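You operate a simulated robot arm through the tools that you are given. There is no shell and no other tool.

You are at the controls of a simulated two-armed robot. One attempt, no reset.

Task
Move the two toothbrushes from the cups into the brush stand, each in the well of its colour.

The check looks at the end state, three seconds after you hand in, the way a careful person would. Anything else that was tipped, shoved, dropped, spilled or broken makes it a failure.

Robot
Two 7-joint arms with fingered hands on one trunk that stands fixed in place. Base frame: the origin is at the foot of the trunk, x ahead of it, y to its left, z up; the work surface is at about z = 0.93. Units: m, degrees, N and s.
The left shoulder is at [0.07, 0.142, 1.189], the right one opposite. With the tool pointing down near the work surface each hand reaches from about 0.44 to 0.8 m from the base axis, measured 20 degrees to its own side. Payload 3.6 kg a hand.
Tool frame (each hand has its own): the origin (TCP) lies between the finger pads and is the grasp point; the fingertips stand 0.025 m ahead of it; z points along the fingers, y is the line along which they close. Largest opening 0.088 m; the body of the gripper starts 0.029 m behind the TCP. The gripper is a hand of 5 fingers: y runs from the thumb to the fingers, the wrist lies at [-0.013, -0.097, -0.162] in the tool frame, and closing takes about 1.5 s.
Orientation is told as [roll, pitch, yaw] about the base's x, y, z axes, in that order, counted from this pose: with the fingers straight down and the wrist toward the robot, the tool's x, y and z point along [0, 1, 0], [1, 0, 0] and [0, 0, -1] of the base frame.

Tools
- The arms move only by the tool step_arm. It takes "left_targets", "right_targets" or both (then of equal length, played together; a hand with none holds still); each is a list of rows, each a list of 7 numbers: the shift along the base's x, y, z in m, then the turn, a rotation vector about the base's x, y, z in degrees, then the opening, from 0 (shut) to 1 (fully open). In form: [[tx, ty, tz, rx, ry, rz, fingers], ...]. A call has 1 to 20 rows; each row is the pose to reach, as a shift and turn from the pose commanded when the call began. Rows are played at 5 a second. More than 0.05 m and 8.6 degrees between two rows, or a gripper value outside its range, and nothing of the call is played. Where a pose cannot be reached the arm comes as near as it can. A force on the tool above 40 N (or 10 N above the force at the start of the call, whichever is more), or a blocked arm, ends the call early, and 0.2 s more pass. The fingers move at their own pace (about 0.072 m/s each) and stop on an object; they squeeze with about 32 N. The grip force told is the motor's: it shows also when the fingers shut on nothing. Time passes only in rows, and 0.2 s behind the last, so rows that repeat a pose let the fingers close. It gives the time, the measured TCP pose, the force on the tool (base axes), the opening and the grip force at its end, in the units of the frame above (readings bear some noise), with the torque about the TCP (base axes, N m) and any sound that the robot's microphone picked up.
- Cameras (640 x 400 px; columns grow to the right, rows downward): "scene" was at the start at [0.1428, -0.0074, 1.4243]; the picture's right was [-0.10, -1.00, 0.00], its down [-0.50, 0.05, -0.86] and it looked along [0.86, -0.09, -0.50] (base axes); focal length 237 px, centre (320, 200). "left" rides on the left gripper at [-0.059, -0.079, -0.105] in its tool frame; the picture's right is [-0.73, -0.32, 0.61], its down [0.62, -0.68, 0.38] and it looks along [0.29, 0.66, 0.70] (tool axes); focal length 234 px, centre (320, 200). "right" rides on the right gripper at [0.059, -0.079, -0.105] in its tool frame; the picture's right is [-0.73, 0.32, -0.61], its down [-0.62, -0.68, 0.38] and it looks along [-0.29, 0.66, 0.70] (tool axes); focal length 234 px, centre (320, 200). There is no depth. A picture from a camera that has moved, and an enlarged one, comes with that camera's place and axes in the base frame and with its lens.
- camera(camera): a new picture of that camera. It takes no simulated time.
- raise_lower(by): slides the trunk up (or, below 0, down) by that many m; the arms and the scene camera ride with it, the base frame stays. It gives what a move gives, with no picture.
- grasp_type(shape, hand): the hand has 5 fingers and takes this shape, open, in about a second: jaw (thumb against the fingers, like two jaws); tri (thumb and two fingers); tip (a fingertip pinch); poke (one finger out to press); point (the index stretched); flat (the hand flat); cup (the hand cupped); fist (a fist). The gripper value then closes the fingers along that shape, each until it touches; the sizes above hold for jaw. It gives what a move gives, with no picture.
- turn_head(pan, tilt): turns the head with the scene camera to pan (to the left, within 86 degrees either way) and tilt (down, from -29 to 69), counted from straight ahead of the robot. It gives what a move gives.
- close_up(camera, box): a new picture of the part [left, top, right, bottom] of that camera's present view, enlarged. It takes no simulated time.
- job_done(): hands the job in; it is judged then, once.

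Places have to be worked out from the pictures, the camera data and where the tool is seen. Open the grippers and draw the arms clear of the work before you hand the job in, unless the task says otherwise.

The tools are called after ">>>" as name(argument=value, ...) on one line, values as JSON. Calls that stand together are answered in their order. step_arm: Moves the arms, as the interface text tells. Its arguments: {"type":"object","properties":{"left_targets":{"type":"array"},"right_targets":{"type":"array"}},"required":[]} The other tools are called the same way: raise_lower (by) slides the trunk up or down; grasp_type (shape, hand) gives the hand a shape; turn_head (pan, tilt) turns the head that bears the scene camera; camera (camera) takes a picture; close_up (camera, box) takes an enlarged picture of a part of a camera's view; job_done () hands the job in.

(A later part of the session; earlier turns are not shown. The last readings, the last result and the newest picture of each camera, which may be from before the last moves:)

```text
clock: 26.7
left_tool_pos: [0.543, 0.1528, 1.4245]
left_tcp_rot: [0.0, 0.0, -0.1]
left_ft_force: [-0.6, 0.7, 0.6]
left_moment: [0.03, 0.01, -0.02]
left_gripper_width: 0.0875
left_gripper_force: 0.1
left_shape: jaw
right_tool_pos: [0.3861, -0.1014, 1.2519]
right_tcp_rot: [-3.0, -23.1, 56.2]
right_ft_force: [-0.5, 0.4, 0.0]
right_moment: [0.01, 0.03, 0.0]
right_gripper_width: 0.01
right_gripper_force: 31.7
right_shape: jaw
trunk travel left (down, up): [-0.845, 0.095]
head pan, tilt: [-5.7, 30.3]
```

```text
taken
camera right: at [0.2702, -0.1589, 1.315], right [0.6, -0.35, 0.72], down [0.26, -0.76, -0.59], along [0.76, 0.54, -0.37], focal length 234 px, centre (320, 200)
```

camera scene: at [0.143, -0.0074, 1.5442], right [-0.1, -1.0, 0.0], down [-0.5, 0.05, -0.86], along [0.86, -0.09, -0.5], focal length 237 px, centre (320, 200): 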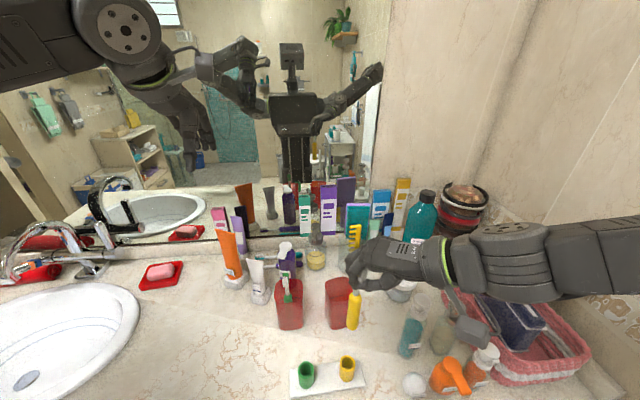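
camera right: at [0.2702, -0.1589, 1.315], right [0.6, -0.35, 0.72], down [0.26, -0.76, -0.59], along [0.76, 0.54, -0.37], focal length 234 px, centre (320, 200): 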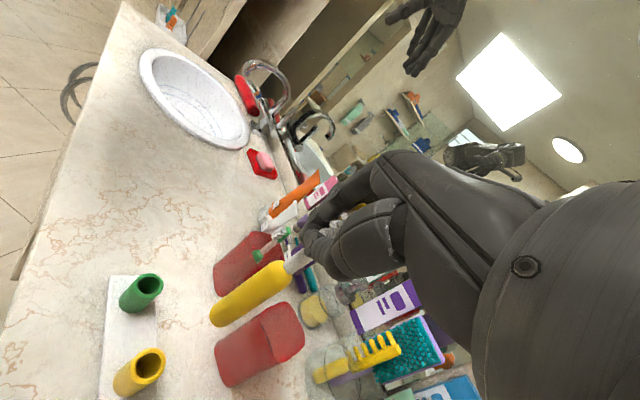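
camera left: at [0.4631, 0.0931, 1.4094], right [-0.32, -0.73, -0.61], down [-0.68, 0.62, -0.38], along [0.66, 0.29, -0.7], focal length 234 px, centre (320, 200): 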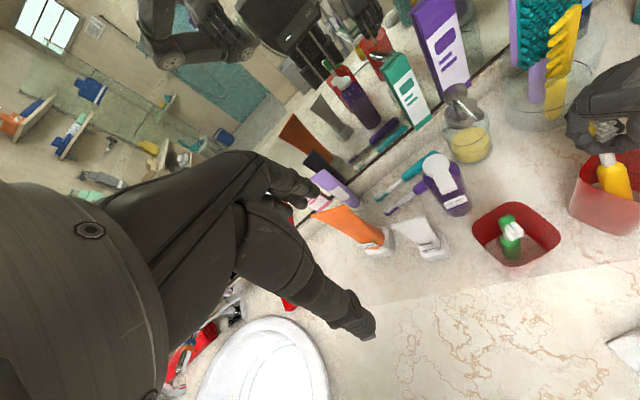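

Now I tilt the head down for a more central view of the stand, and lower the arm by 0.09 while shifting back (−4, +1) mm.

>>> turn_head(pan=-10, tilt=55)

>>> step_arm(right_targets=[[-0.001, 0.0, -0.02, 0, 0, 0, 0], [-0.002, 0.0005, -0.04, 0, 0, 0, 0], [-0.003, 0.001, -0.06, 0, 0, 0, 0], [-0.004, 0.001, -0.08, 0, 0, 0, 0], [-0.004, 0.001, -0.1, 0, 0, 0, 0], [-0.004, 0.001, -0.1, 0, 0, 0, 0]])

>>> camera(camera="scene")

>>> camera(camera="right")

```text
clock: 27.6
left_tool_pos: [0.5429, 0.1522, 1.4233]
left_tcp_rot: [-0.1, 0.1, -0.1]
left_ft_force: [-0.4, -0.1, -0.5]
left_moment: [0.03, 0.02, -0.05]
left_gripper_width: 0.0879
left_gripper_force: 0.1
left_shape: jaw
right_tool_pos: [0.3857, -0.1009, 1.2523]
right_tcp_rot: [-3.1, -23.2, 56.2]
right_ft_force: [0.6, 0.7, -0.4]
right_moment: [0.03, 0.01, 0.0]
right_gripper_width: 0.0097
right_gripper_force: 32.3
right_shape: jaw
trunk travel left (down, up): [-0.845, 0.095]
head pan, tilt: [-10.0, 55.0]
```

```text
clock: 29.0
left_tool_pos: [0.5422, 0.1522, 1.4245]
left_tcp_rot: [0.0, -0.1, 0.0]
left_ft_force: [0.2, -0.2, -0.3]
left_moment: [-0.02, 0.0, -0.02]
left_gripper_width: 0.0877
left_gripper_force: 0.0
left_shape: jaw
right_tool_pos: [0.3863, -0.1001, 1.1508]
right_tcp_rot: [-2.8, -23.1, 56.3]
right_ft_force: [-0.1, -0.6, 0.5]
right_moment: [-0.02, 0.04, 0.01]
right_gripper_width: 0.0098
right_gripper_force: 32.1
right_shape: jaw
right hand out of reach, approached as far as the arm can: row 1, 2, 3, 4, 5, 6
trunk travel left (down, up): [-0.845, 0.095]
head pan, tilt: [-10.0, 55.0]
```

```text
taken
camera scene: at [0.1236, -0.0107, 1.5087], right [-0.17, -0.98, 0.0], down [-0.81, 0.14, -0.57], along [0.56, -0.1, -0.82], focal length 237 px, centre (320, 200)
```

scene: 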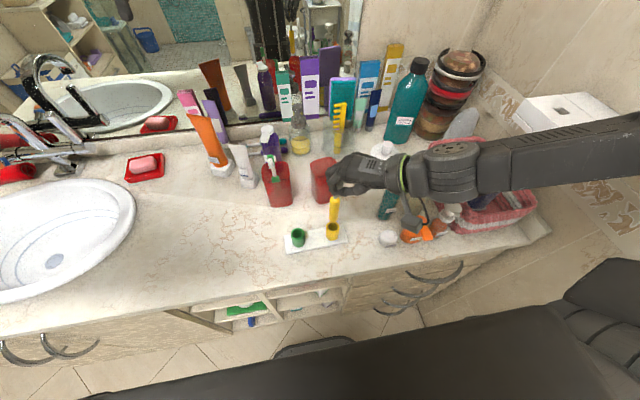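

```text
taken
camera right: at [0.2713, -0.1576, 1.2142], right [0.6, -0.35, 0.72], down [0.26, -0.76, -0.59], along [0.75, 0.54, -0.37], focal length 234 px, centre (320, 200)
```

right: 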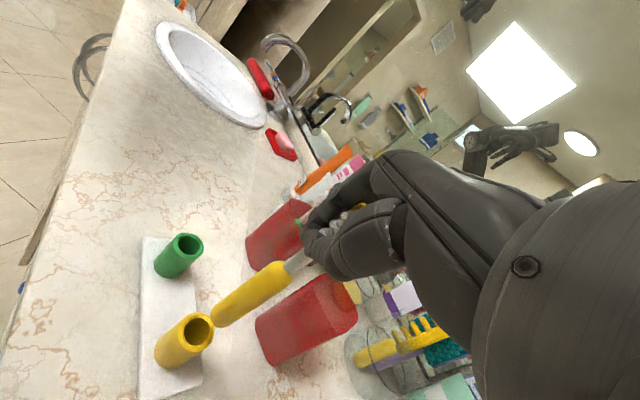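

Still clipped in −x, so this is likely a wrist/elbow joint limit rather than distance. I try turning the hand 8° more about vertical while re-centring the brush on the well axis.

>>> step_arm(right_targets=[[0.0, -0.001, 0.0, 0, 0, 4, 0], [-0.0028, -0.0015, 0.0, 0, 0, 8, 0], [-0.0028, -0.0015, 0.0, 0, 0, 8, 0]])

```text
clock: 29.8
left_tool_pos: [0.5422, 0.1518, 1.4234]
left_tcp_rot: [0.0, 0.0, 0.0]
left_ft_force: [0.2, 0.2, 0.2]
left_moment: [0.02, 0.01, 0.02]
left_gripper_width: 0.0877
left_gripper_force: 0.1
left_shape: jaw
right_tool_pos: [0.3839, -0.1013, 1.1519]
right_tcp_rot: [-3.0, -23.0, 64.2]
right_ft_force: [1.0, 0.1, 0.2]
right_moment: [0.03, 0.02, -0.03]
right_gripper_width: 0.0098
right_gripper_force: 31.7
right_shape: jaw
trunk travel left (down, up): [-0.845, 0.095]
head pan, tilt: [-10.0, 55.0]
```

That pose is reachable. Now I zoom in from both cameras to check alignment again.

>>> close_up(camera="scene", box=[284, 190, 380, 250])

>>> close_up(camera="scene", box=[312, 210, 360, 240])

>>> close_up(camera="right", box=[150, 230, 310, 360])

>>> close_up(camera="right", box=[160, 280, 256, 340])

```text
6.67 times, centred on (332, 220) of scene
camera zoom: at [0.1239, -0.011, 1.5087], right [-0.17, -0.98, 0.0], down [-0.81, 0.14, -0.57], along [0.56, -0.1, -0.82], focal length 1582 px, centre (240, 67)
```

zoom: 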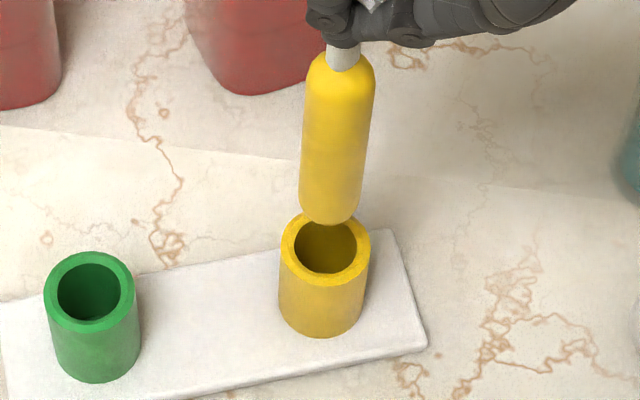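

```text
13.33 times, centred on (336, 225) of scene
camera zoom: at [0.1239, -0.011, 1.5087], right [-0.17, -0.98, 0.0], down [-0.81, 0.14, -0.57], along [0.56, -0.1, -0.82], focal length 3164 px, centre (107, -133)
```

zoom: 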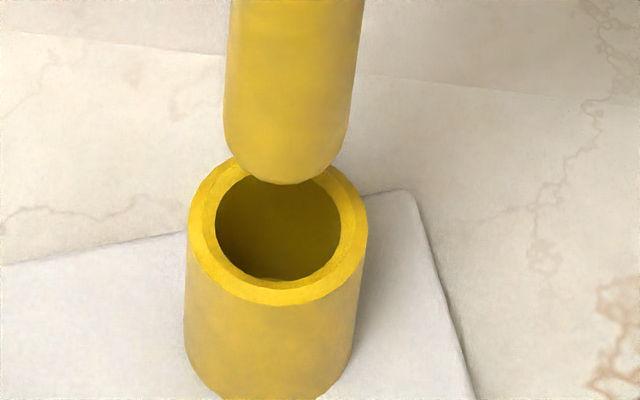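

```text
3.08 times, centred on (230, 295) of right
camera zoom: at [0.2778, -0.1746, 1.2141], right [0.64, -0.26, 0.72], down [0.37, -0.72, -0.59], along [0.67, 0.64, -0.37], focal length 720 px, centre (597, -92)
```

zoom: 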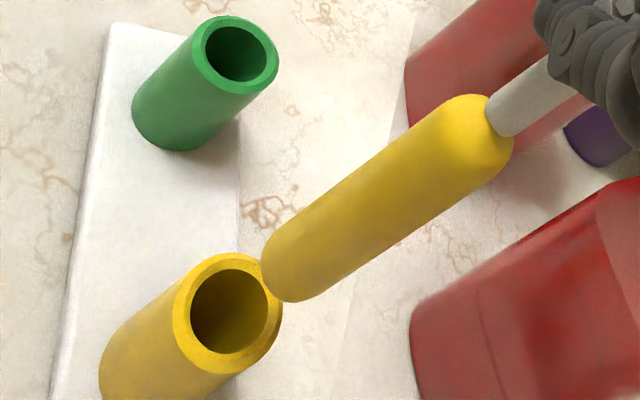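

```text
6.67 times, centred on (208, 310) of right
camera zoom: at [0.2778, -0.1746, 1.2141], right [0.64, -0.26, 0.72], down [0.37, -0.72, -0.59], along [0.67, 0.64, -0.37], focal length 1561 px, centre (1067, -533)
```

zoom: 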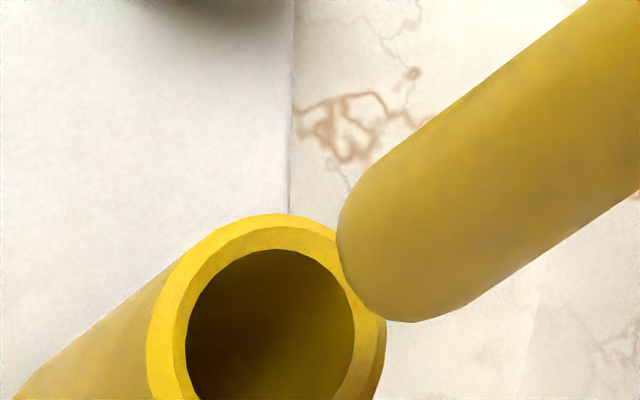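

Both views now show the brush axis hitting the well centre within ~0.3 mm and vertical. I lower by 30 mm and watch the force.

>>> step_arm(right_targets=[[0, 0, -0.006, 0, 0, 0, 0], [0, 0, -0.012, 0, 0, 0, 0], [0, 0, -0.018, 0, 0, 0, 0], [0, 0, -0.024, 0, 0, 0, 0], [0, 0, -0.03, 0, 0, 0, 0]])

>>> close_up(camera="scene", box=[284, 190, 380, 250])

>>> close_up(camera="right", box=[150, 230, 310, 360])

```text
clock: 31.0
left_tool_pos: [0.5421, 0.1531, 1.4244]
left_tcp_rot: [-0.1, 0.0, 0.1]
left_ft_force: [0.8, -0.8, -0.5]
left_moment: [0.01, -0.01, 0.01]
left_gripper_width: 0.0877
left_gripper_force: 0.0
left_shape: jaw
right_tool_pos: [0.3844, -0.104, 1.1204]
right_tcp_rot: [-3.0, -23.2, 64.2]
right_ft_force: [0.0, -1.1, 0.4]
right_moment: [-0.03, -0.01, -0.02]
right_gripper_width: 0.0101
right_gripper_force: 31.9
right_shape: jaw
trunk travel left (down, up): [-0.845, 0.095]
head pan, tilt: [-10.0, 55.0]
```

```text
6.67 times, centred on (332, 220) of scene
camera zoom: at [0.1241, -0.0111, 1.5086], right [-0.17, -0.98, 0.0], down [-0.81, 0.14, -0.57], along [0.56, -0.1, -0.82], focal length 1582 px, centre (240, 67)
```

zoom: 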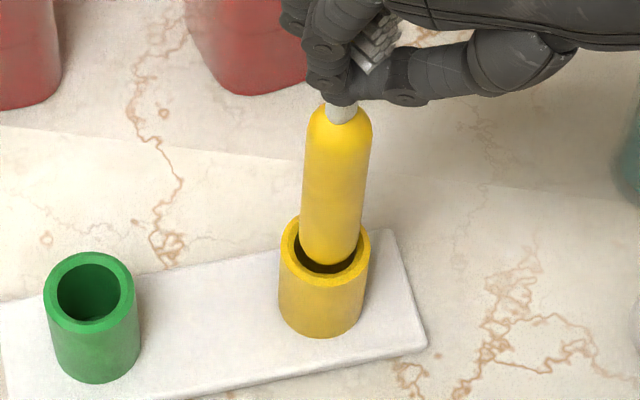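

```text
3.08 times, centred on (230, 295) of right
camera zoom: at [0.2778, -0.1757, 1.1834], right [0.64, -0.26, 0.72], down [0.37, -0.72, -0.59], along [0.67, 0.64, -0.37], focal length 720 px, centre (597, -92)
```

zoom: 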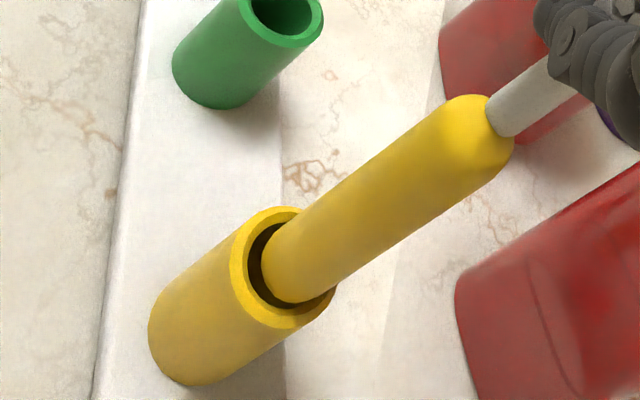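

No force yet; the foot is entering the well mouth. I zoom to check centring before pushing deeper.

>>> close_up(camera="scene", box=[312, 212, 360, 242])

>>> close_up(camera="right", box=[180, 270, 276, 330])

```text
13.33 times, centred on (336, 227) of scene
camera zoom: at [0.1241, -0.0111, 1.5086], right [-0.17, -0.98, 0.0], down [-0.81, 0.14, -0.57], along [0.56, -0.1, -0.82], focal length 3164 px, centre (107, -160)
```

zoom: 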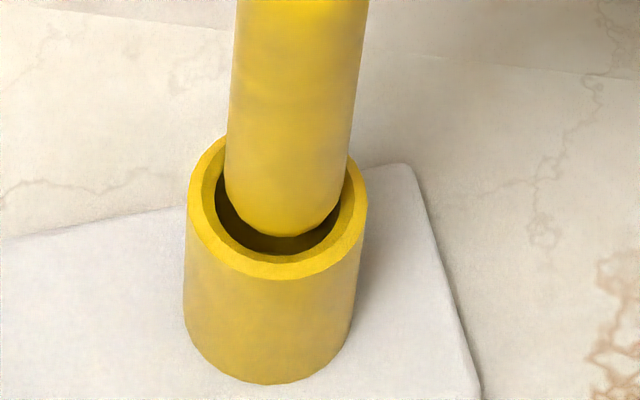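

```text
6.67 times, centred on (228, 300) of right
camera zoom: at [0.2778, -0.1757, 1.1834], right [0.64, -0.26, 0.72], down [0.37, -0.72, -0.59], along [0.67, 0.64, -0.37], focal length 1561 px, centre (933, -467)
```

zoom: 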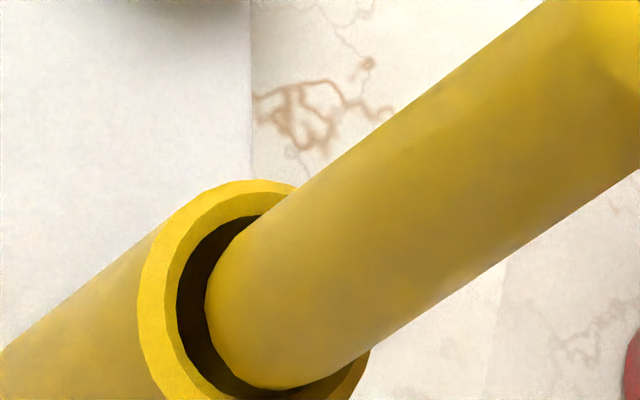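

The brush drifted about (+1.3, −1.4) mm during the descent. I correct that and lower 8 mm more, then check again.

>>> step_arm(right_targets=[[-0.0013, 0.0014, 0.0, 0, 0, 0, 0], [-0.0013, 0.0014, 0.0, 0, 0, 0, 0], [-0.0013, 0.0014, -0.004, 0, 0, 0, 0], [-0.0013, 0.0014, -0.008, 0, 0, 0, 0]])

>>> close_up(camera="scene", box=[312, 212, 360, 242])

>>> close_up(camera="right", box=[180, 270, 276, 330])

```text
clock: 32.0
left_tool_pos: [0.5423, 0.151, 1.4231]
left_tcp_rot: [0.0, 0.0, 0.0]
left_ft_force: [-0.1, -0.3, 0.7]
left_moment: [0.03, -0.01, 0.0]
left_gripper_width: 0.0875
left_gripper_force: 0.1
left_shape: jaw
right_tool_pos: [0.3832, -0.0992, 1.1122]
right_tcp_rot: [-3.0, -23.1, 64.3]
right_ft_force: [0.6, 0.4, 0.5]
right_moment: [0.03, 0.01, 0.0]
right_gripper_width: 0.0099
right_gripper_force: 32.1
right_shape: jaw
trunk travel left (down, up): [-0.845, 0.095]
head pan, tilt: [-10.0, 55.0]
```

```text
13.33 times, centred on (336, 227) of scene
camera zoom: at [0.1241, -0.0111, 1.5086], right [-0.17, -0.98, 0.0], down [-0.81, 0.14, -0.57], along [0.56, -0.1, -0.82], focal length 3164 px, centre (107, -160)
```

zoom: 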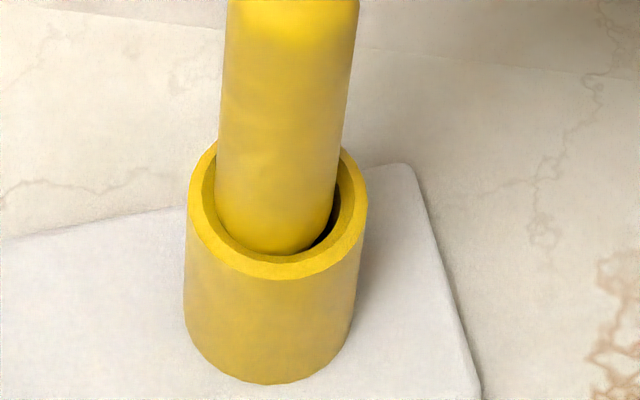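

```text
6.67 times, centred on (228, 300) of right
camera zoom: at [0.2772, -0.1739, 1.1755], right [0.64, -0.26, 0.72], down [0.37, -0.72, -0.59], along [0.67, 0.64, -0.37], focal length 1561 px, centre (933, -467)
```

zoom: 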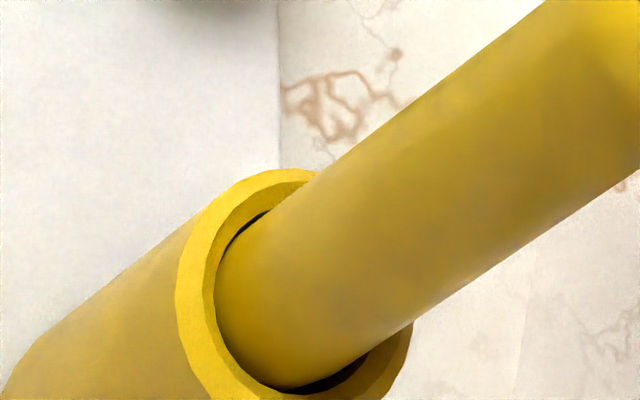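

Now centred within ~0.7 mm and no contact force, with the foot inside the mouth. I continue lowering in small steps with a half-millimetre trim.

>>> step_arm(right_targets=[[-0.0002, -0.0006, -0.003, 0, 0, 0, 0], [-0.0002, -0.0006, -0.006, 0, 0, 0, 0], [-0.0002, -0.0006, -0.009, 0, 0, 0, 0], [-0.0002, -0.0006, -0.012, 0, 0, 0, 0]])

>>> close_up(camera="scene", box=[312, 212, 360, 242])

>>> close_up(camera="right", box=[180, 250, 276, 310])

```text
clock: 33.0
left_tool_pos: [0.5425, 0.1523, 1.4233]
left_tcp_rot: [0.1, 0.2, 0.0]
left_ft_force: [-0.4, 0.5, -0.3]
left_moment: [-0.01, 0.01, -0.01]
left_gripper_width: 0.0876
left_gripper_force: 0.1
left_shape: jaw
right_tool_pos: [0.3833, -0.1045, 1.1048]
right_tcp_rot: [-2.9, -23.0, 64.2]
right_ft_force: [-0.2, 0.2, -0.8]
right_moment: [0.1, -0.02, 0.04]
right_gripper_width: 0.0098
right_gripper_force: 31.4
right_shape: jaw
right hand out of reach, approached as far as the arm can: row 4
trunk travel left (down, up): [-0.845, 0.095]
head pan, tilt: [-10.0, 55.0]
```

```text
13.33 times, centred on (336, 227) of scene
camera zoom: at [0.1239, -0.0109, 1.5087], right [-0.17, -0.98, 0.0], down [-0.81, 0.14, -0.57], along [0.56, -0.1, -0.82], focal length 3164 px, centre (107, -160)
```

zoom: 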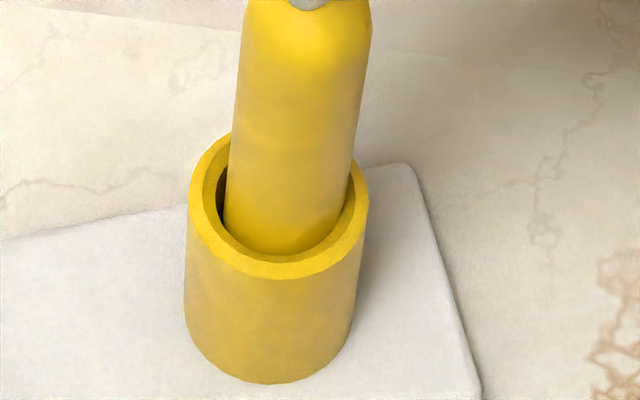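

```text
6.67 times, centred on (228, 280) of right
camera zoom: at [0.2774, -0.1772, 1.1675], right [0.65, -0.26, 0.72], down [0.37, -0.72, -0.59], along [0.67, 0.64, -0.37], focal length 1561 px, centre (933, -333)
```

zoom: 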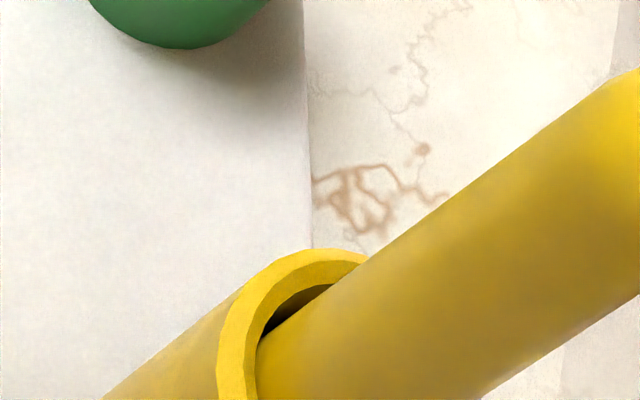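

The arm hit its limit again and drifted −y, pressing the brush lightly on one side. More yaw relieved it before, so I back up 4 mm and turn the hand 16° about the brush axis, trimming y back.

>>> step_arm(right_targets=[[0.0, 0.0005, 0.004, 0, 0, 0, 0], [0.0008, 0.0, 0.004, 0, 0, 4, 0], [0.0016, -0.0008, 0.004, 0, 0, 8, 0], [0.0024, -0.0016, 0.004, 0, 0, 12, 0], [0.0032, -0.0024, 0.004, 0, 0, 16, 0], [0.0032, -0.0024, 0.004, 0, 0, 16, 0]])

>>> close_up(camera="scene", box=[312, 212, 360, 242])

>>> close_up(camera="right", box=[150, 230, 310, 360])

>>> camera(camera="scene")

```text
clock: 34.4
left_tool_pos: [0.543, 0.1523, 1.4235]
left_tcp_rot: [0.0, 0.0, -0.1]
left_ft_force: [-0.1, 0.1, -0.1]
left_moment: [0.02, 0.01, 0.01]
left_gripper_width: 0.0877
left_gripper_force: 0.0
left_shape: jaw
right_tool_pos: [0.3869, -0.1066, 1.1085]
right_tcp_rot: [-3.1, -23.1, 80.3]
right_ft_force: [-0.5, 0.9, 0.2]
right_moment: [0.01, 0.01, 0.0]
right_gripper_width: 0.01
right_gripper_force: 31.8
right_shape: jaw
trunk travel left (down, up): [-0.845, 0.095]
head pan, tilt: [-10.0, 55.0]
```

```text
13.33 times, centred on (336, 227) of scene
camera zoom: at [0.1239, -0.0111, 1.5087], right [-0.17, -0.98, 0.0], down [-0.81, 0.14, -0.57], along [0.56, -0.1, -0.82], focal length 3164 px, centre (107, -160)
```

zoom: 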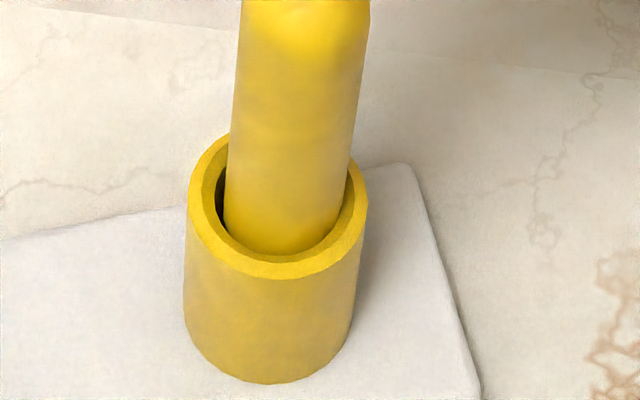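

```text
3.08 times, centred on (230, 295) of right
camera zoom: at [0.3041, -0.2064, 1.1713], right [0.69, -0.07, 0.72], down [0.55, -0.59, -0.59], along [0.47, 0.8, -0.37], focal length 720 px, centre (597, -92)
```

zoom: 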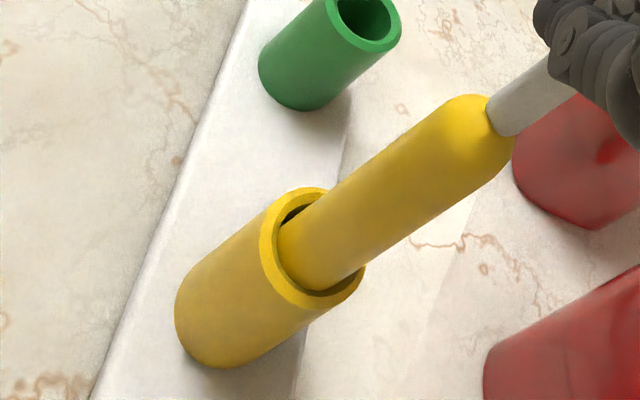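

```text
taken
camera scene: at [0.1239, -0.0111, 1.5087], right [-0.17, -0.98, 0.0], down [-0.81, 0.14, -0.57], along [0.56, -0.1, -0.82], focal length 237 px, centre (320, 200)
```

scene: 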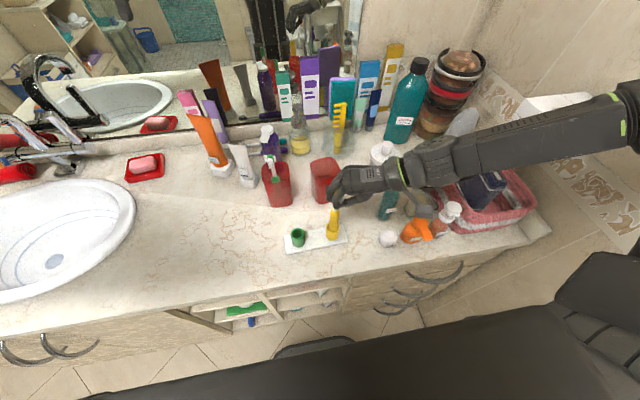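

Yaw 80° is reachable, with the brush still hugging the −y side by ~1.4 mm. I trim (+0.8, +1.3) mm and lower further.

>>> step_arm(right_targets=[[0.0008, 0.0013, 0.0, 0, 0, 0, 0], [0.0008, 0.0013, 0.0, 0, 0, 0, 0], [0.0008, 0.0013, -0.004, 0, 0, 0, 0], [0.0008, 0.0013, -0.008, 0, 0, 0, 0]])

>>> close_up(camera="scene", box=[312, 212, 360, 242])

>>> close_up(camera="right", box=[180, 240, 292, 310])

```text
clock: 35.4
left_tool_pos: [0.543, 0.1512, 1.4233]
left_tcp_rot: [0.0, -0.1, 0.0]
left_ft_force: [-0.1, -0.8, 0.5]
left_moment: [-0.04, 0.01, 0.02]
left_gripper_width: 0.0875
left_gripper_force: 0.0
left_shape: jaw
right_tool_pos: [0.3868, -0.104, 1.0997]
right_tcp_rot: [-3.1, -23.1, 80.2]
right_ft_force: [-1.3, -0.5, 0.0]
right_moment: [-0.02, 0.04, 0.0]
right_gripper_width: 0.01
right_gripper_force: 32.2
right_shape: jaw
trunk travel left (down, up): [-0.845, 0.095]
head pan, tilt: [-10.0, 55.0]
```

```text
13.33 times, centred on (336, 227) of scene
camera zoom: at [0.1241, -0.011, 1.5086], right [-0.17, -0.98, 0.0], down [-0.81, 0.14, -0.57], along [0.56, -0.1, -0.82], focal length 3164 px, centre (107, -160)
```

zoom: 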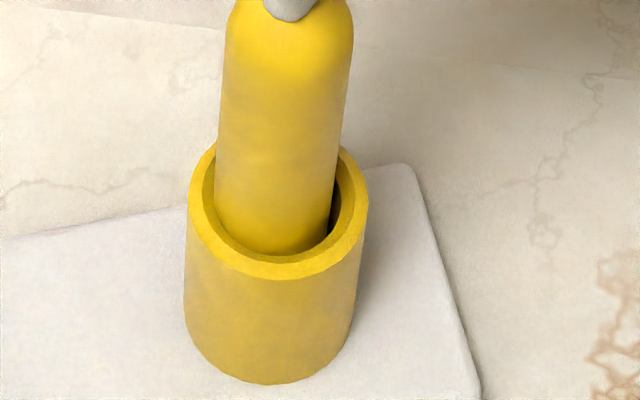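

```text
5.71 times, centred on (236, 275) of right
camera zoom: at [0.3049, -0.2038, 1.1636], right [0.69, -0.07, 0.72], down [0.55, -0.59, -0.59], along [0.47, 0.8, -0.37], focal length 1338 px, centre (800, -229)
```

zoom: 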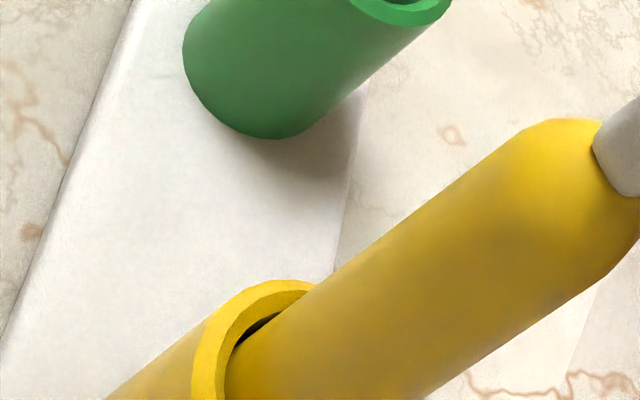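

The brush is now about 3 cm deep in the well with no force. I keep lowering until I feel the floor.

>>> step_arm(right_targets=[[0.0, -0.0004, -0.003, 0, 0, 0, 0], [0.0, -0.0004, -0.006, 0, 0, 0, 0], [0.0, -0.0004, -0.009, 0, 0, 0, 0]])

>>> close_up(camera="scene", box=[300, 192, 364, 242])

```text
clock: 36.2
left_tool_pos: [0.5419, 0.152, 1.4227]
left_tcp_rot: [0.0, 0.0, 0.0]
left_ft_force: [0.1, -0.6, 0.3]
left_moment: [-0.02, 0.02, 0.02]
left_gripper_width: 0.0874
left_gripper_force: 0.1
left_shape: jaw
right_tool_pos: [0.3869, -0.1058, 1.0919]
right_tcp_rot: [-3.0, -23.1, 80.3]
right_ft_force: [-0.1, -0.8, -0.5]
right_moment: [-0.02, 0.01, -0.02]
right_gripper_width: 0.0101
right_gripper_force: 32.0
right_shape: jaw
trunk travel left (down, up): [-0.845, 0.095]
head pan, tilt: [-10.0, 55.0]
```

```text
8.00 times, centred on (332, 217) of scene
camera zoom: at [0.124, -0.011, 1.5086], right [-0.17, -0.98, 0.0], down [-0.81, 0.14, -0.57], along [0.56, -0.1, -0.82], focal length 1898 px, centre (224, 64)
```

zoom: 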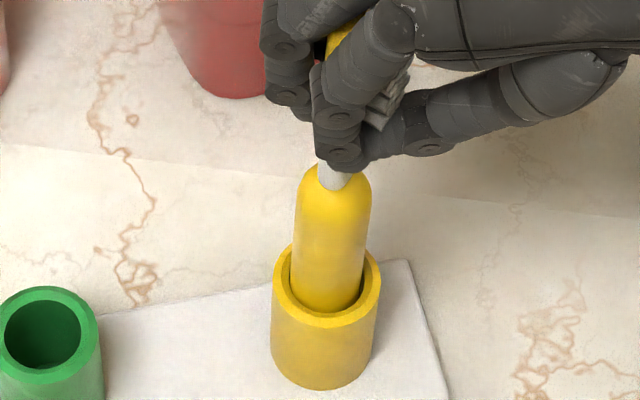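

Still descending freely. I continue down in small steps.

>>> step_arm(right_targets=[[0.0, 0.0, -0.003, 0, 0, 0, 0], [0.0, 0.0, -0.006, 0, 0, 0, 0], [0.0, 0.0, -0.009, 0, 0, 0, 0], [0.0, 0.0, -0.012, 0, 0, 0, 0]])

>>> close_up(camera="scene", box=[300, 192, 364, 242])

```text
clock: 37.2
left_tool_pos: [0.5421, 0.1521, 1.4229]
left_tcp_rot: [0.1, 0.0, 0.0]
left_ft_force: [0.6, 0.2, 0.4]
left_moment: [0.0, 0.01, 0.0]
left_gripper_width: 0.0876
left_gripper_force: 0.1
left_shape: jaw
right_tool_pos: [0.3878, -0.1057, 1.0799]
right_tcp_rot: [-3.0, -23.2, 80.2]
right_ft_force: [-1.4, 0.1, 1.2]
right_moment: [0.0, 0.01, 0.02]
right_gripper_width: 0.0098
right_gripper_force: 32.2
right_shape: jaw
trunk travel left (down, up): [-0.845, 0.095]
head pan, tilt: [-10.0, 55.0]
```

```text
8.00 times, centred on (332, 217) of scene
camera zoom: at [0.1237, -0.0109, 1.5087], right [-0.17, -0.98, 0.0], down [-0.81, 0.14, -0.57], along [0.56, -0.1, -0.82], focal length 1898 px, centre (224, 64)
```

zoom: 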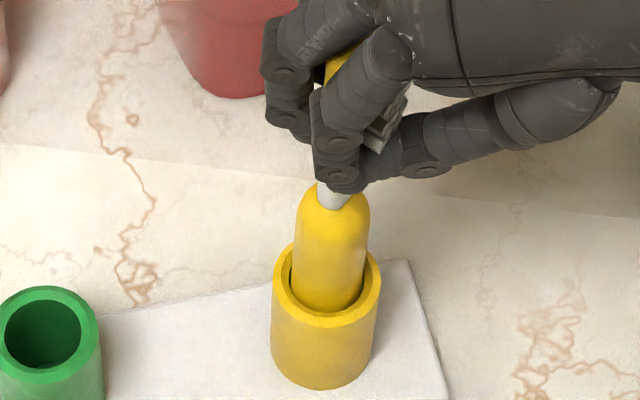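

Force is only just starting to show. I go a few more millimetres to seat it on the well floor.

>>> step_arm(right_targets=[[0.0, 0.0, -0.002, 0, 0, 0, 0], [0.0, 0.0, -0.004, 0, 0, 0, 0], [0.0, 0.0, -0.006, 0, 0, 0, 0]])

>>> close_up(camera="scene", box=[300, 192, 364, 242])

>>> camera(camera="right")

```text
clock: 38.0
left_tool_pos: [0.5392, 0.1529, 1.4232]
left_tcp_rot: [0.0, -0.1, 0.0]
left_ft_force: [-0.5, -0.4, 0.6]
left_moment: [0.01, -0.03, -0.02]
left_gripper_width: 0.0877
left_gripper_force: 0.0
left_shape: jaw
right_tool_pos: [0.3849, -0.106, 1.073]
right_tcp_rot: [-3.0, -23.0, 80.1]
right_ft_force: [-0.7, -2.0, 5.8]
right_moment: [0.05, 0.1, -0.01]
right_gripper_width: 0.0099
right_gripper_force: 32.1
right_shape: jaw
trunk travel left (down, up): [-0.845, 0.095]
head pan, tilt: [-10.0, 55.0]
```

```text
8.00 times, centred on (332, 217) of scene
camera zoom: at [0.1217, -0.0108, 1.5087], right [-0.17, -0.98, 0.0], down [-0.81, 0.14, -0.57], along [0.57, -0.1, -0.82], focal length 1898 px, centre (224, 64)
```

zoom: 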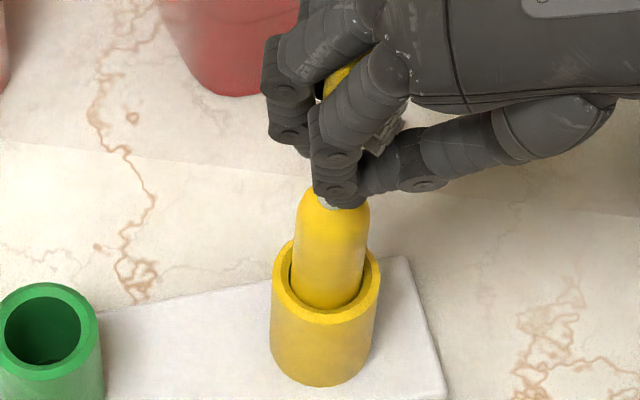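

```text
taken
camera right: at [0.3026, -0.2044, 1.1363], right [0.69, -0.07, 0.72], down [0.55, -0.59, -0.59], along [0.47, 0.8, -0.37], focal length 234 px, centre (320, 200)
```

right: 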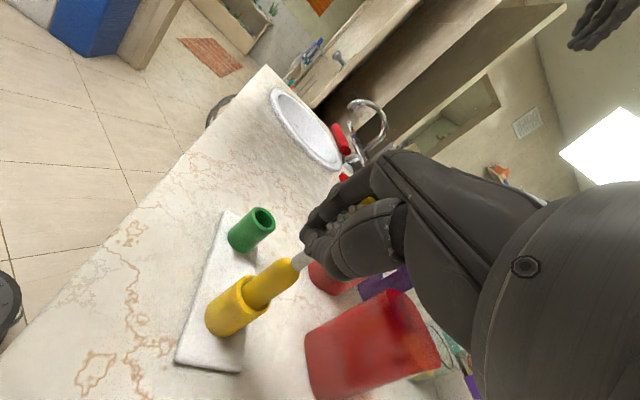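

The handle is seated (5.8 N on the floor). I open the fingers gradually in place.

>>> step_arm(right_targets=[[0.0, 0.0, 0.001, 0, 0, 0, 0.15], [0.0, 0.0, 0.001, 0, 0, 0, 0.3], [0.0, 0.0, 0.001, 0, 0, 0, 0.5], [0.0, 0.0, 0.001, 0, 0, 0, 0.7], [0.0, 0.0, 0.001, 0, 0, 0, 0.7]])

>>> close_up(camera="scene", box=[284, 182, 380, 242])

>>> camera(camera="right")

```text
clock: 39.2
left_tool_pos: [0.5421, 0.151, 1.4233]
left_tcp_rot: [-0.1, 0.0, 0.0]
left_ft_force: [0.6, -0.3, -0.7]
left_moment: [0.0, 0.02, -0.02]
left_gripper_width: 0.0878
left_gripper_force: 0.1
left_shape: jaw
right_tool_pos: [0.3862, -0.1058, 1.0743]
right_tcp_rot: [-2.9, -23.0, 80.2]
right_ft_force: [-0.9, 0.7, -0.2]
right_moment: [-0.02, 0.03, 0.01]
right_gripper_width: 0.0611
right_gripper_force: 0.0
right_shape: jaw
trunk travel left (down, up): [-0.845, 0.095]
head pan, tilt: [-10.0, 55.0]
```

```text
6.67 times, centred on (332, 212) of scene
camera zoom: at [0.124, -0.011, 1.5086], right [-0.17, -0.98, 0.0], down [-0.81, 0.14, -0.57], along [0.56, -0.1, -0.82], focal length 1582 px, centre (240, 120)
```

zoom: 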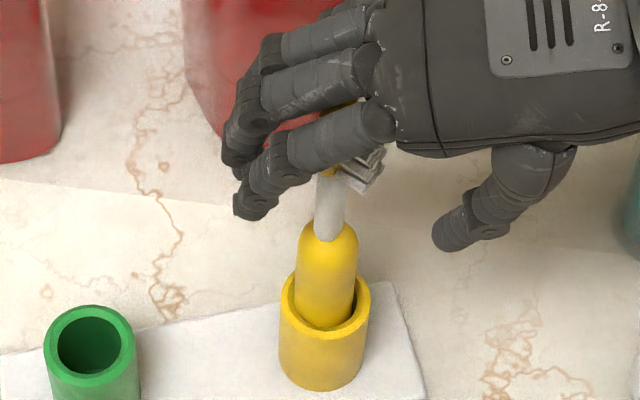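

```text
taken
camera right: at [0.3046, -0.2048, 1.1374], right [0.69, -0.07, 0.72], down [0.55, -0.59, -0.59], along [0.47, 0.8, -0.37], focal length 234 px, centre (320, 200)
```

right: 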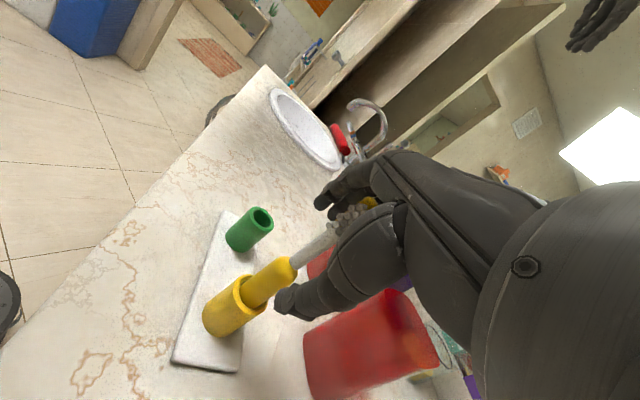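

The brush stands in its well with the fingers clear. I withdraw the hand straight up with the fingers open.

>>> step_arm(right_targets=[[0.0, 0.0, 0.01, 0, 0, 0, 0.8], [0.0, 0.0, 0.025, 0, 0, 0, 0.8], [0.0, 0.0, 0.045, 0, 0, 0, 0.8], [0.0, 0.0, 0.07, 0, 0, 0, 0.8], [0.0, 0.0, 0.1, 0, 0, 0, 0.8], [0.0, 0.0, 0.13, 0, 0, 0, 0.8]])

>>> camera(camera="scene")

>>> close_up(camera="scene", box=[284, 182, 380, 242])

>>> camera(camera="right")

```text
clock: 40.6
left_tool_pos: [0.5411, 0.1529, 1.4235]
left_tcp_rot: [0.0, 0.0, 0.1]
left_ft_force: [-0.2, -0.8, 0.7]
left_moment: [0.03, 0.02, -0.01]
left_gripper_width: 0.0879
left_gripper_force: 0.1
left_shape: jaw
right_tool_pos: [0.3847, -0.1045, 1.205]
right_tcp_rot: [-2.9, -23.0, 80.2]
right_ft_force: [-0.7, 0.0, 0.3]
right_moment: [-0.01, -0.02, 0.03]
right_gripper_width: 0.0702
right_gripper_force: 0.0
right_shape: jaw
trunk travel left (down, up): [-0.845, 0.095]
head pan, tilt: [-10.0, 55.0]
```

```text
taken
camera scene: at [0.1228, -0.0102, 1.5087], right [-0.17, -0.98, 0.0], down [-0.81, 0.14, -0.57], along [0.57, -0.1, -0.82], focal length 237 px, centre (320, 200)
```

scene: 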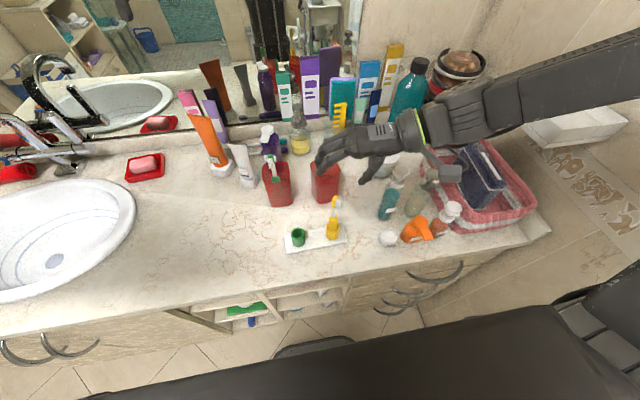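

```text
6.67 times, centred on (332, 212) of scene
camera zoom: at [0.1228, -0.0102, 1.5087], right [-0.17, -0.98, 0.0], down [-0.81, 0.14, -0.57], along [0.57, -0.1, -0.82], focal length 1582 px, centre (240, 120)
```

zoom: 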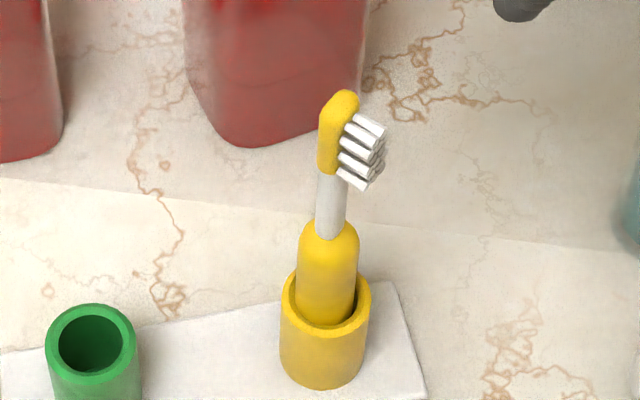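

```text
taken
camera right: at [0.302, -0.2035, 1.2681], right [0.69, -0.07, 0.72], down [0.55, -0.59, -0.59], along [0.47, 0.8, -0.37], focal length 234 px, centre (320, 200)
```

right: 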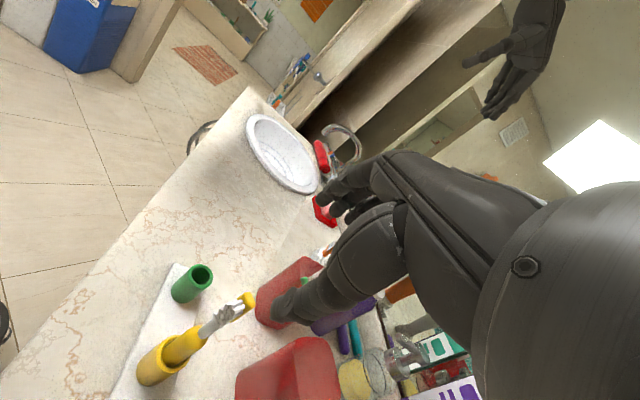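

The yellow brush stands properly in the yellow well. I retract the right hand up and away to the right so the left arm can work.

>>> step_arm(right_targets=[[0.0, 0.0, 0.04, 0, 0, 0, 0.8], [0.0, -0.01, 0.08, 0, 0, -6, 0.8], [0.0, -0.04, 0.11, 0, 0, -13, 0.8], [0.005, -0.08, 0.13, 0, 0, -20, 0.8], [0.01, -0.12, 0.13, 0, 0, -27, 0.8], [0.015, -0.16, 0.13, 0, 0, -34, 0.8], [0.02, -0.19, 0.13, 0, 0, -41, 0.8]])

>>> camera(camera="scene")

```text
clock: 42.2
left_tool_pos: [0.543, 0.1524, 1.4243]
left_tcp_rot: [0.0, 0.0, 0.0]
left_ft_force: [0.3, 0.2, -0.2]
left_moment: [-0.01, 0.04, 0.0]
left_gripper_width: 0.088
left_gripper_force: 0.0
left_shape: jaw
right_tool_pos: [0.4054, -0.2975, 1.3334]
right_tcp_rot: [-3.0, -23.1, 39.1]
right_ft_force: [-0.3, -0.4, -0.5]
right_moment: [0.0, -0.01, -0.01]
right_gripper_width: 0.0702
right_gripper_force: 0.0
right_shape: jaw
trunk travel left (down, up): [-0.845, 0.095]
head pan, tilt: [-10.0, 55.0]
```

```text
taken
camera scene: at [0.1234, -0.0113, 1.5087], right [-0.17, -0.98, 0.0], down [-0.81, 0.14, -0.57], along [0.56, -0.1, -0.82], focal length 237 px, centre (320, 200)
```

scene: 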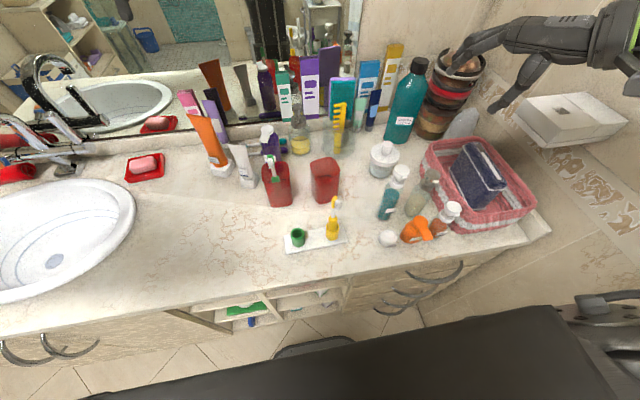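

Clear view now. I zoom on both cups and the stand to measure the displaced yellow cup and the green brush.

>>> close_up(camera="scene", box=[240, 140, 368, 220])

>>> close_up(camera="scene", box=[252, 145, 300, 175])

>>> close_up(camera="left", box=[400, 80, 640, 230])

>>> close_up(camera="scene", box=[272, 190, 368, 260])

```text
5.00 times, centred on (304, 180) of scene
camera zoom: at [0.1234, -0.0113, 1.5087], right [-0.17, -0.98, 0.0], down [-0.81, 0.14, -0.57], along [0.56, -0.1, -0.82], focal length 1186 px, centre (400, 300)
```

zoom: 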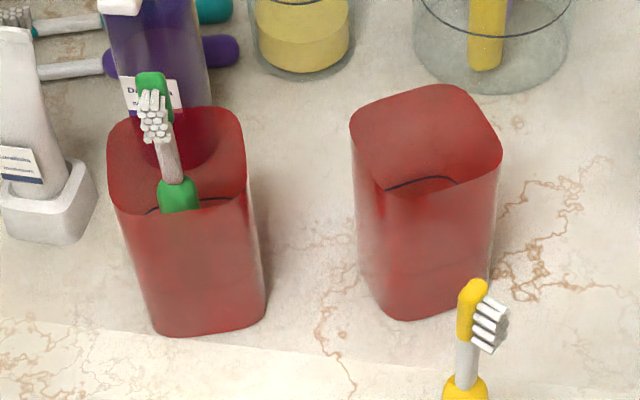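

```text
13.33 times, centred on (276, 160) of scene
camera zoom: at [0.1234, -0.0113, 1.5087], right [-0.17, -0.98, 0.0], down [-0.81, 0.14, -0.57], along [0.56, -0.1, -0.82], focal length 3164 px, centre (907, 733)
```

zoom: 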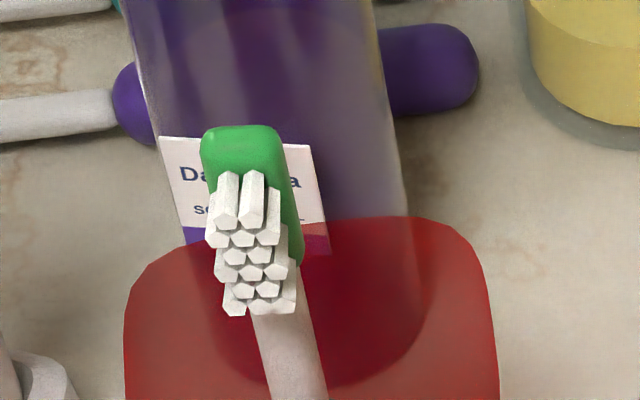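

```text
2.67 times, centred on (520, 155) of left
camera zoom: at [0.4625, 0.0928, 1.5296], right [-0.32, -0.73, -0.61], down [-0.68, 0.62, -0.38], along [0.66, 0.29, -0.7], focal length 624 px, centre (-213, 320)
```

zoom: 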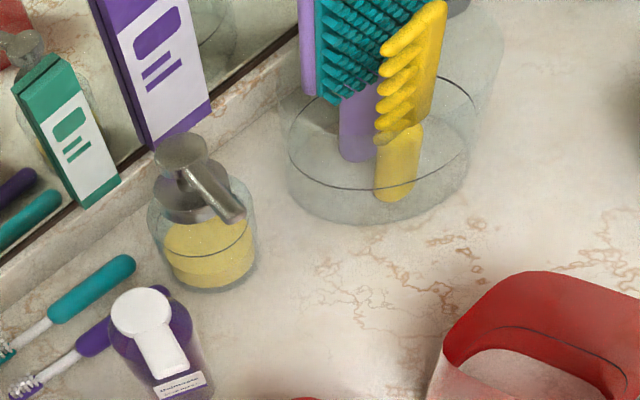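

```text
5.71 times, centred on (320, 225) of scene
camera zoom: at [0.1234, -0.0113, 1.5087], right [-0.17, -0.98, 0.0], down [-0.81, 0.14, -0.57], along [0.56, -0.1, -0.82], focal length 1356 px, centre (320, 57)
```

zoom: 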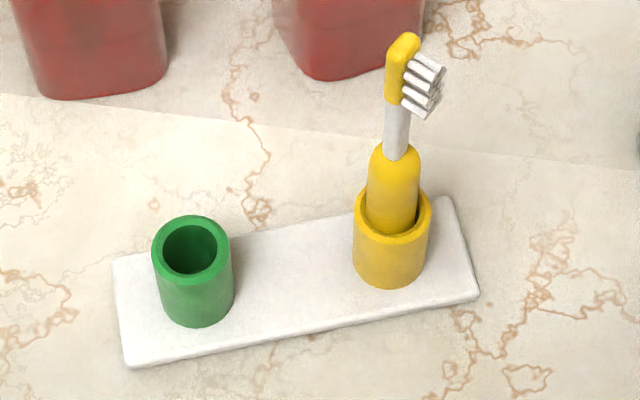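

Stand and yellow brush look good. For the green brush I want a sideways pinch (closing along y) so the brush doesn't pivot, so I test how much yaw the left arm can take above it, staying high.

>>> step_arm(left_targets=[[0.002, -0.025, -0.02, 0, 0, -8, 1], [0.004, -0.05, -0.04, 0, 0, -16, 1], [0.006, -0.075, -0.06, 0, 0, -24, 1], [0.008, -0.1, -0.08, 0, 0, -32, 1], [0.008, -0.117, -0.08, 0, 0, -40, 1]])

```text
clock: 43.4
left_tool_pos: [0.5527, 0.0349, 1.3448]
left_tcp_rot: [0.1, 0.1, -40.1]
left_ft_force: [-0.4, 0.7, 0.5]
left_moment: [-0.01, 0.0, -0.01]
left_gripper_width: 0.0875
left_gripper_force: 0.0
left_shape: jaw
right_tool_pos: [0.4061, -0.2979, 1.3327]
right_tcp_rot: [-2.9, -23.1, 39.2]
right_ft_force: [-0.1, -0.6, 0.1]
right_moment: [0.01, -0.04, -0.01]
right_gripper_width: 0.0704
right_gripper_force: 0.0
right_shape: jaw
trunk travel left (down, up): [-0.845, 0.095]
head pan, tilt: [-10.0, 55.0]
```

Yaw −40° is reachable there. I continue toward −64° in place.

>>> step_arm(left_targets=[[0.0, 0.0, 0.0, 0, 0, -6, 1], [0.0, 0.0, 0.0, 0, 0, -12, 1], [0.0, 0.0, 0.0, 0, 0, -18, 1], [0.0, 0.0, 0.0, 0, 0, -24, 1]])

```text
clock: 44.4
left_tool_pos: [0.5512, 0.0352, 1.3436]
left_tcp_rot: [0.0, -0.1, -64.3]
left_ft_force: [-0.5, -0.7, -0.2]
left_moment: [0.02, 0.03, 0.0]
left_gripper_width: 0.0878
left_gripper_force: 0.1
left_shape: jaw
right_tool_pos: [0.4064, -0.2956, 1.3333]
right_tcp_rot: [-3.1, -23.2, 39.2]
right_ft_force: [-0.4, -0.2, 0.3]
right_moment: [-0.02, 0.03, 0.0]
right_gripper_width: 0.0702
right_gripper_force: 0.0
right_shape: jaw
trunk travel left (down, up): [-0.845, 0.095]
head pan, tilt: [-10.0, 55.0]
```

−64° works. I continue to −90°.

>>> step_arm(left_targets=[[0.0, 0.0, 0.0, 0, 0, -6, 1], [0.0, 0.0, 0.0, 0, 0, -12, 1], [0.0, 0.0, 0.0, 0, 0, -18, 1], [0.0, 0.0, 0.0, 0, 0, -24, 1], [0.0, 0.0, 0.0, 0, 0, -24, 1]])

>>> camera(camera="scene")

>>> camera(camera="left")

```text
clock: 45.6
left_tool_pos: [0.5498, 0.0349, 1.3444]
left_tcp_rot: [0.0, 0.0, -88.1]
left_ft_force: [-0.2, -0.4, 0.6]
left_moment: [-0.03, 0.01, -0.02]
left_gripper_width: 0.0875
left_gripper_force: 0.1
left_shape: jaw
right_tool_pos: [0.4061, -0.2962, 1.3328]
right_tcp_rot: [-3.0, -23.1, 39.1]
right_ft_force: [0.3, -1.0, -0.1]
right_moment: [0.02, 0.01, -0.01]
right_gripper_width: 0.0706
right_gripper_force: 0.0
right_shape: jaw
trunk travel left (down, up): [-0.845, 0.095]
head pan, tilt: [-10.0, 55.0]
```

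```text
taken
camera scene: at [0.124, -0.0109, 1.5086], right [-0.17, -0.98, 0.0], down [-0.81, 0.14, -0.57], along [0.56, -0.1, -0.82], focal length 237 px, centre (320, 200)
```

scene: 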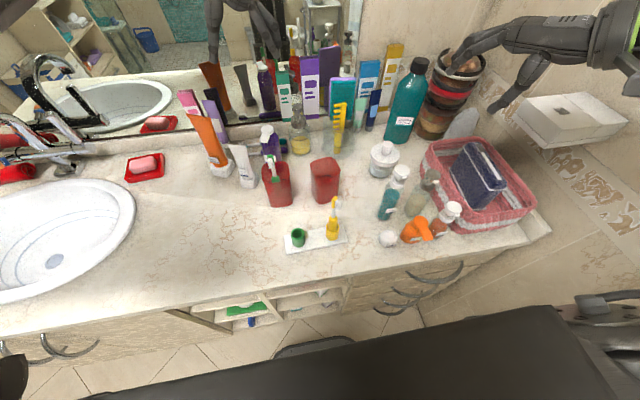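

```text
taken
camera left: at [0.4884, 0.1117, 1.4498], right [-0.74, 0.3, -0.61], down [0.6, 0.7, -0.38], along [0.31, -0.65, -0.7], focal length 234 px, centre (320, 200)
```

left: 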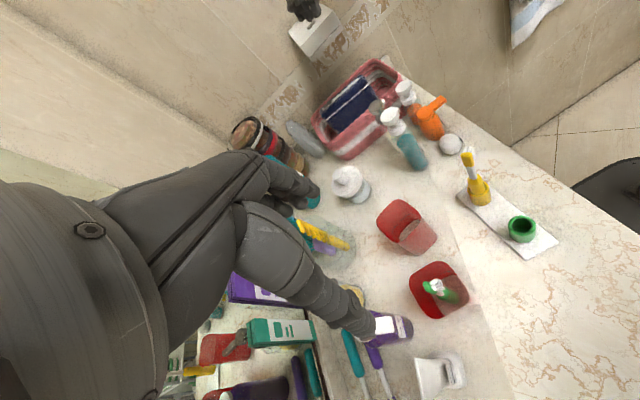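

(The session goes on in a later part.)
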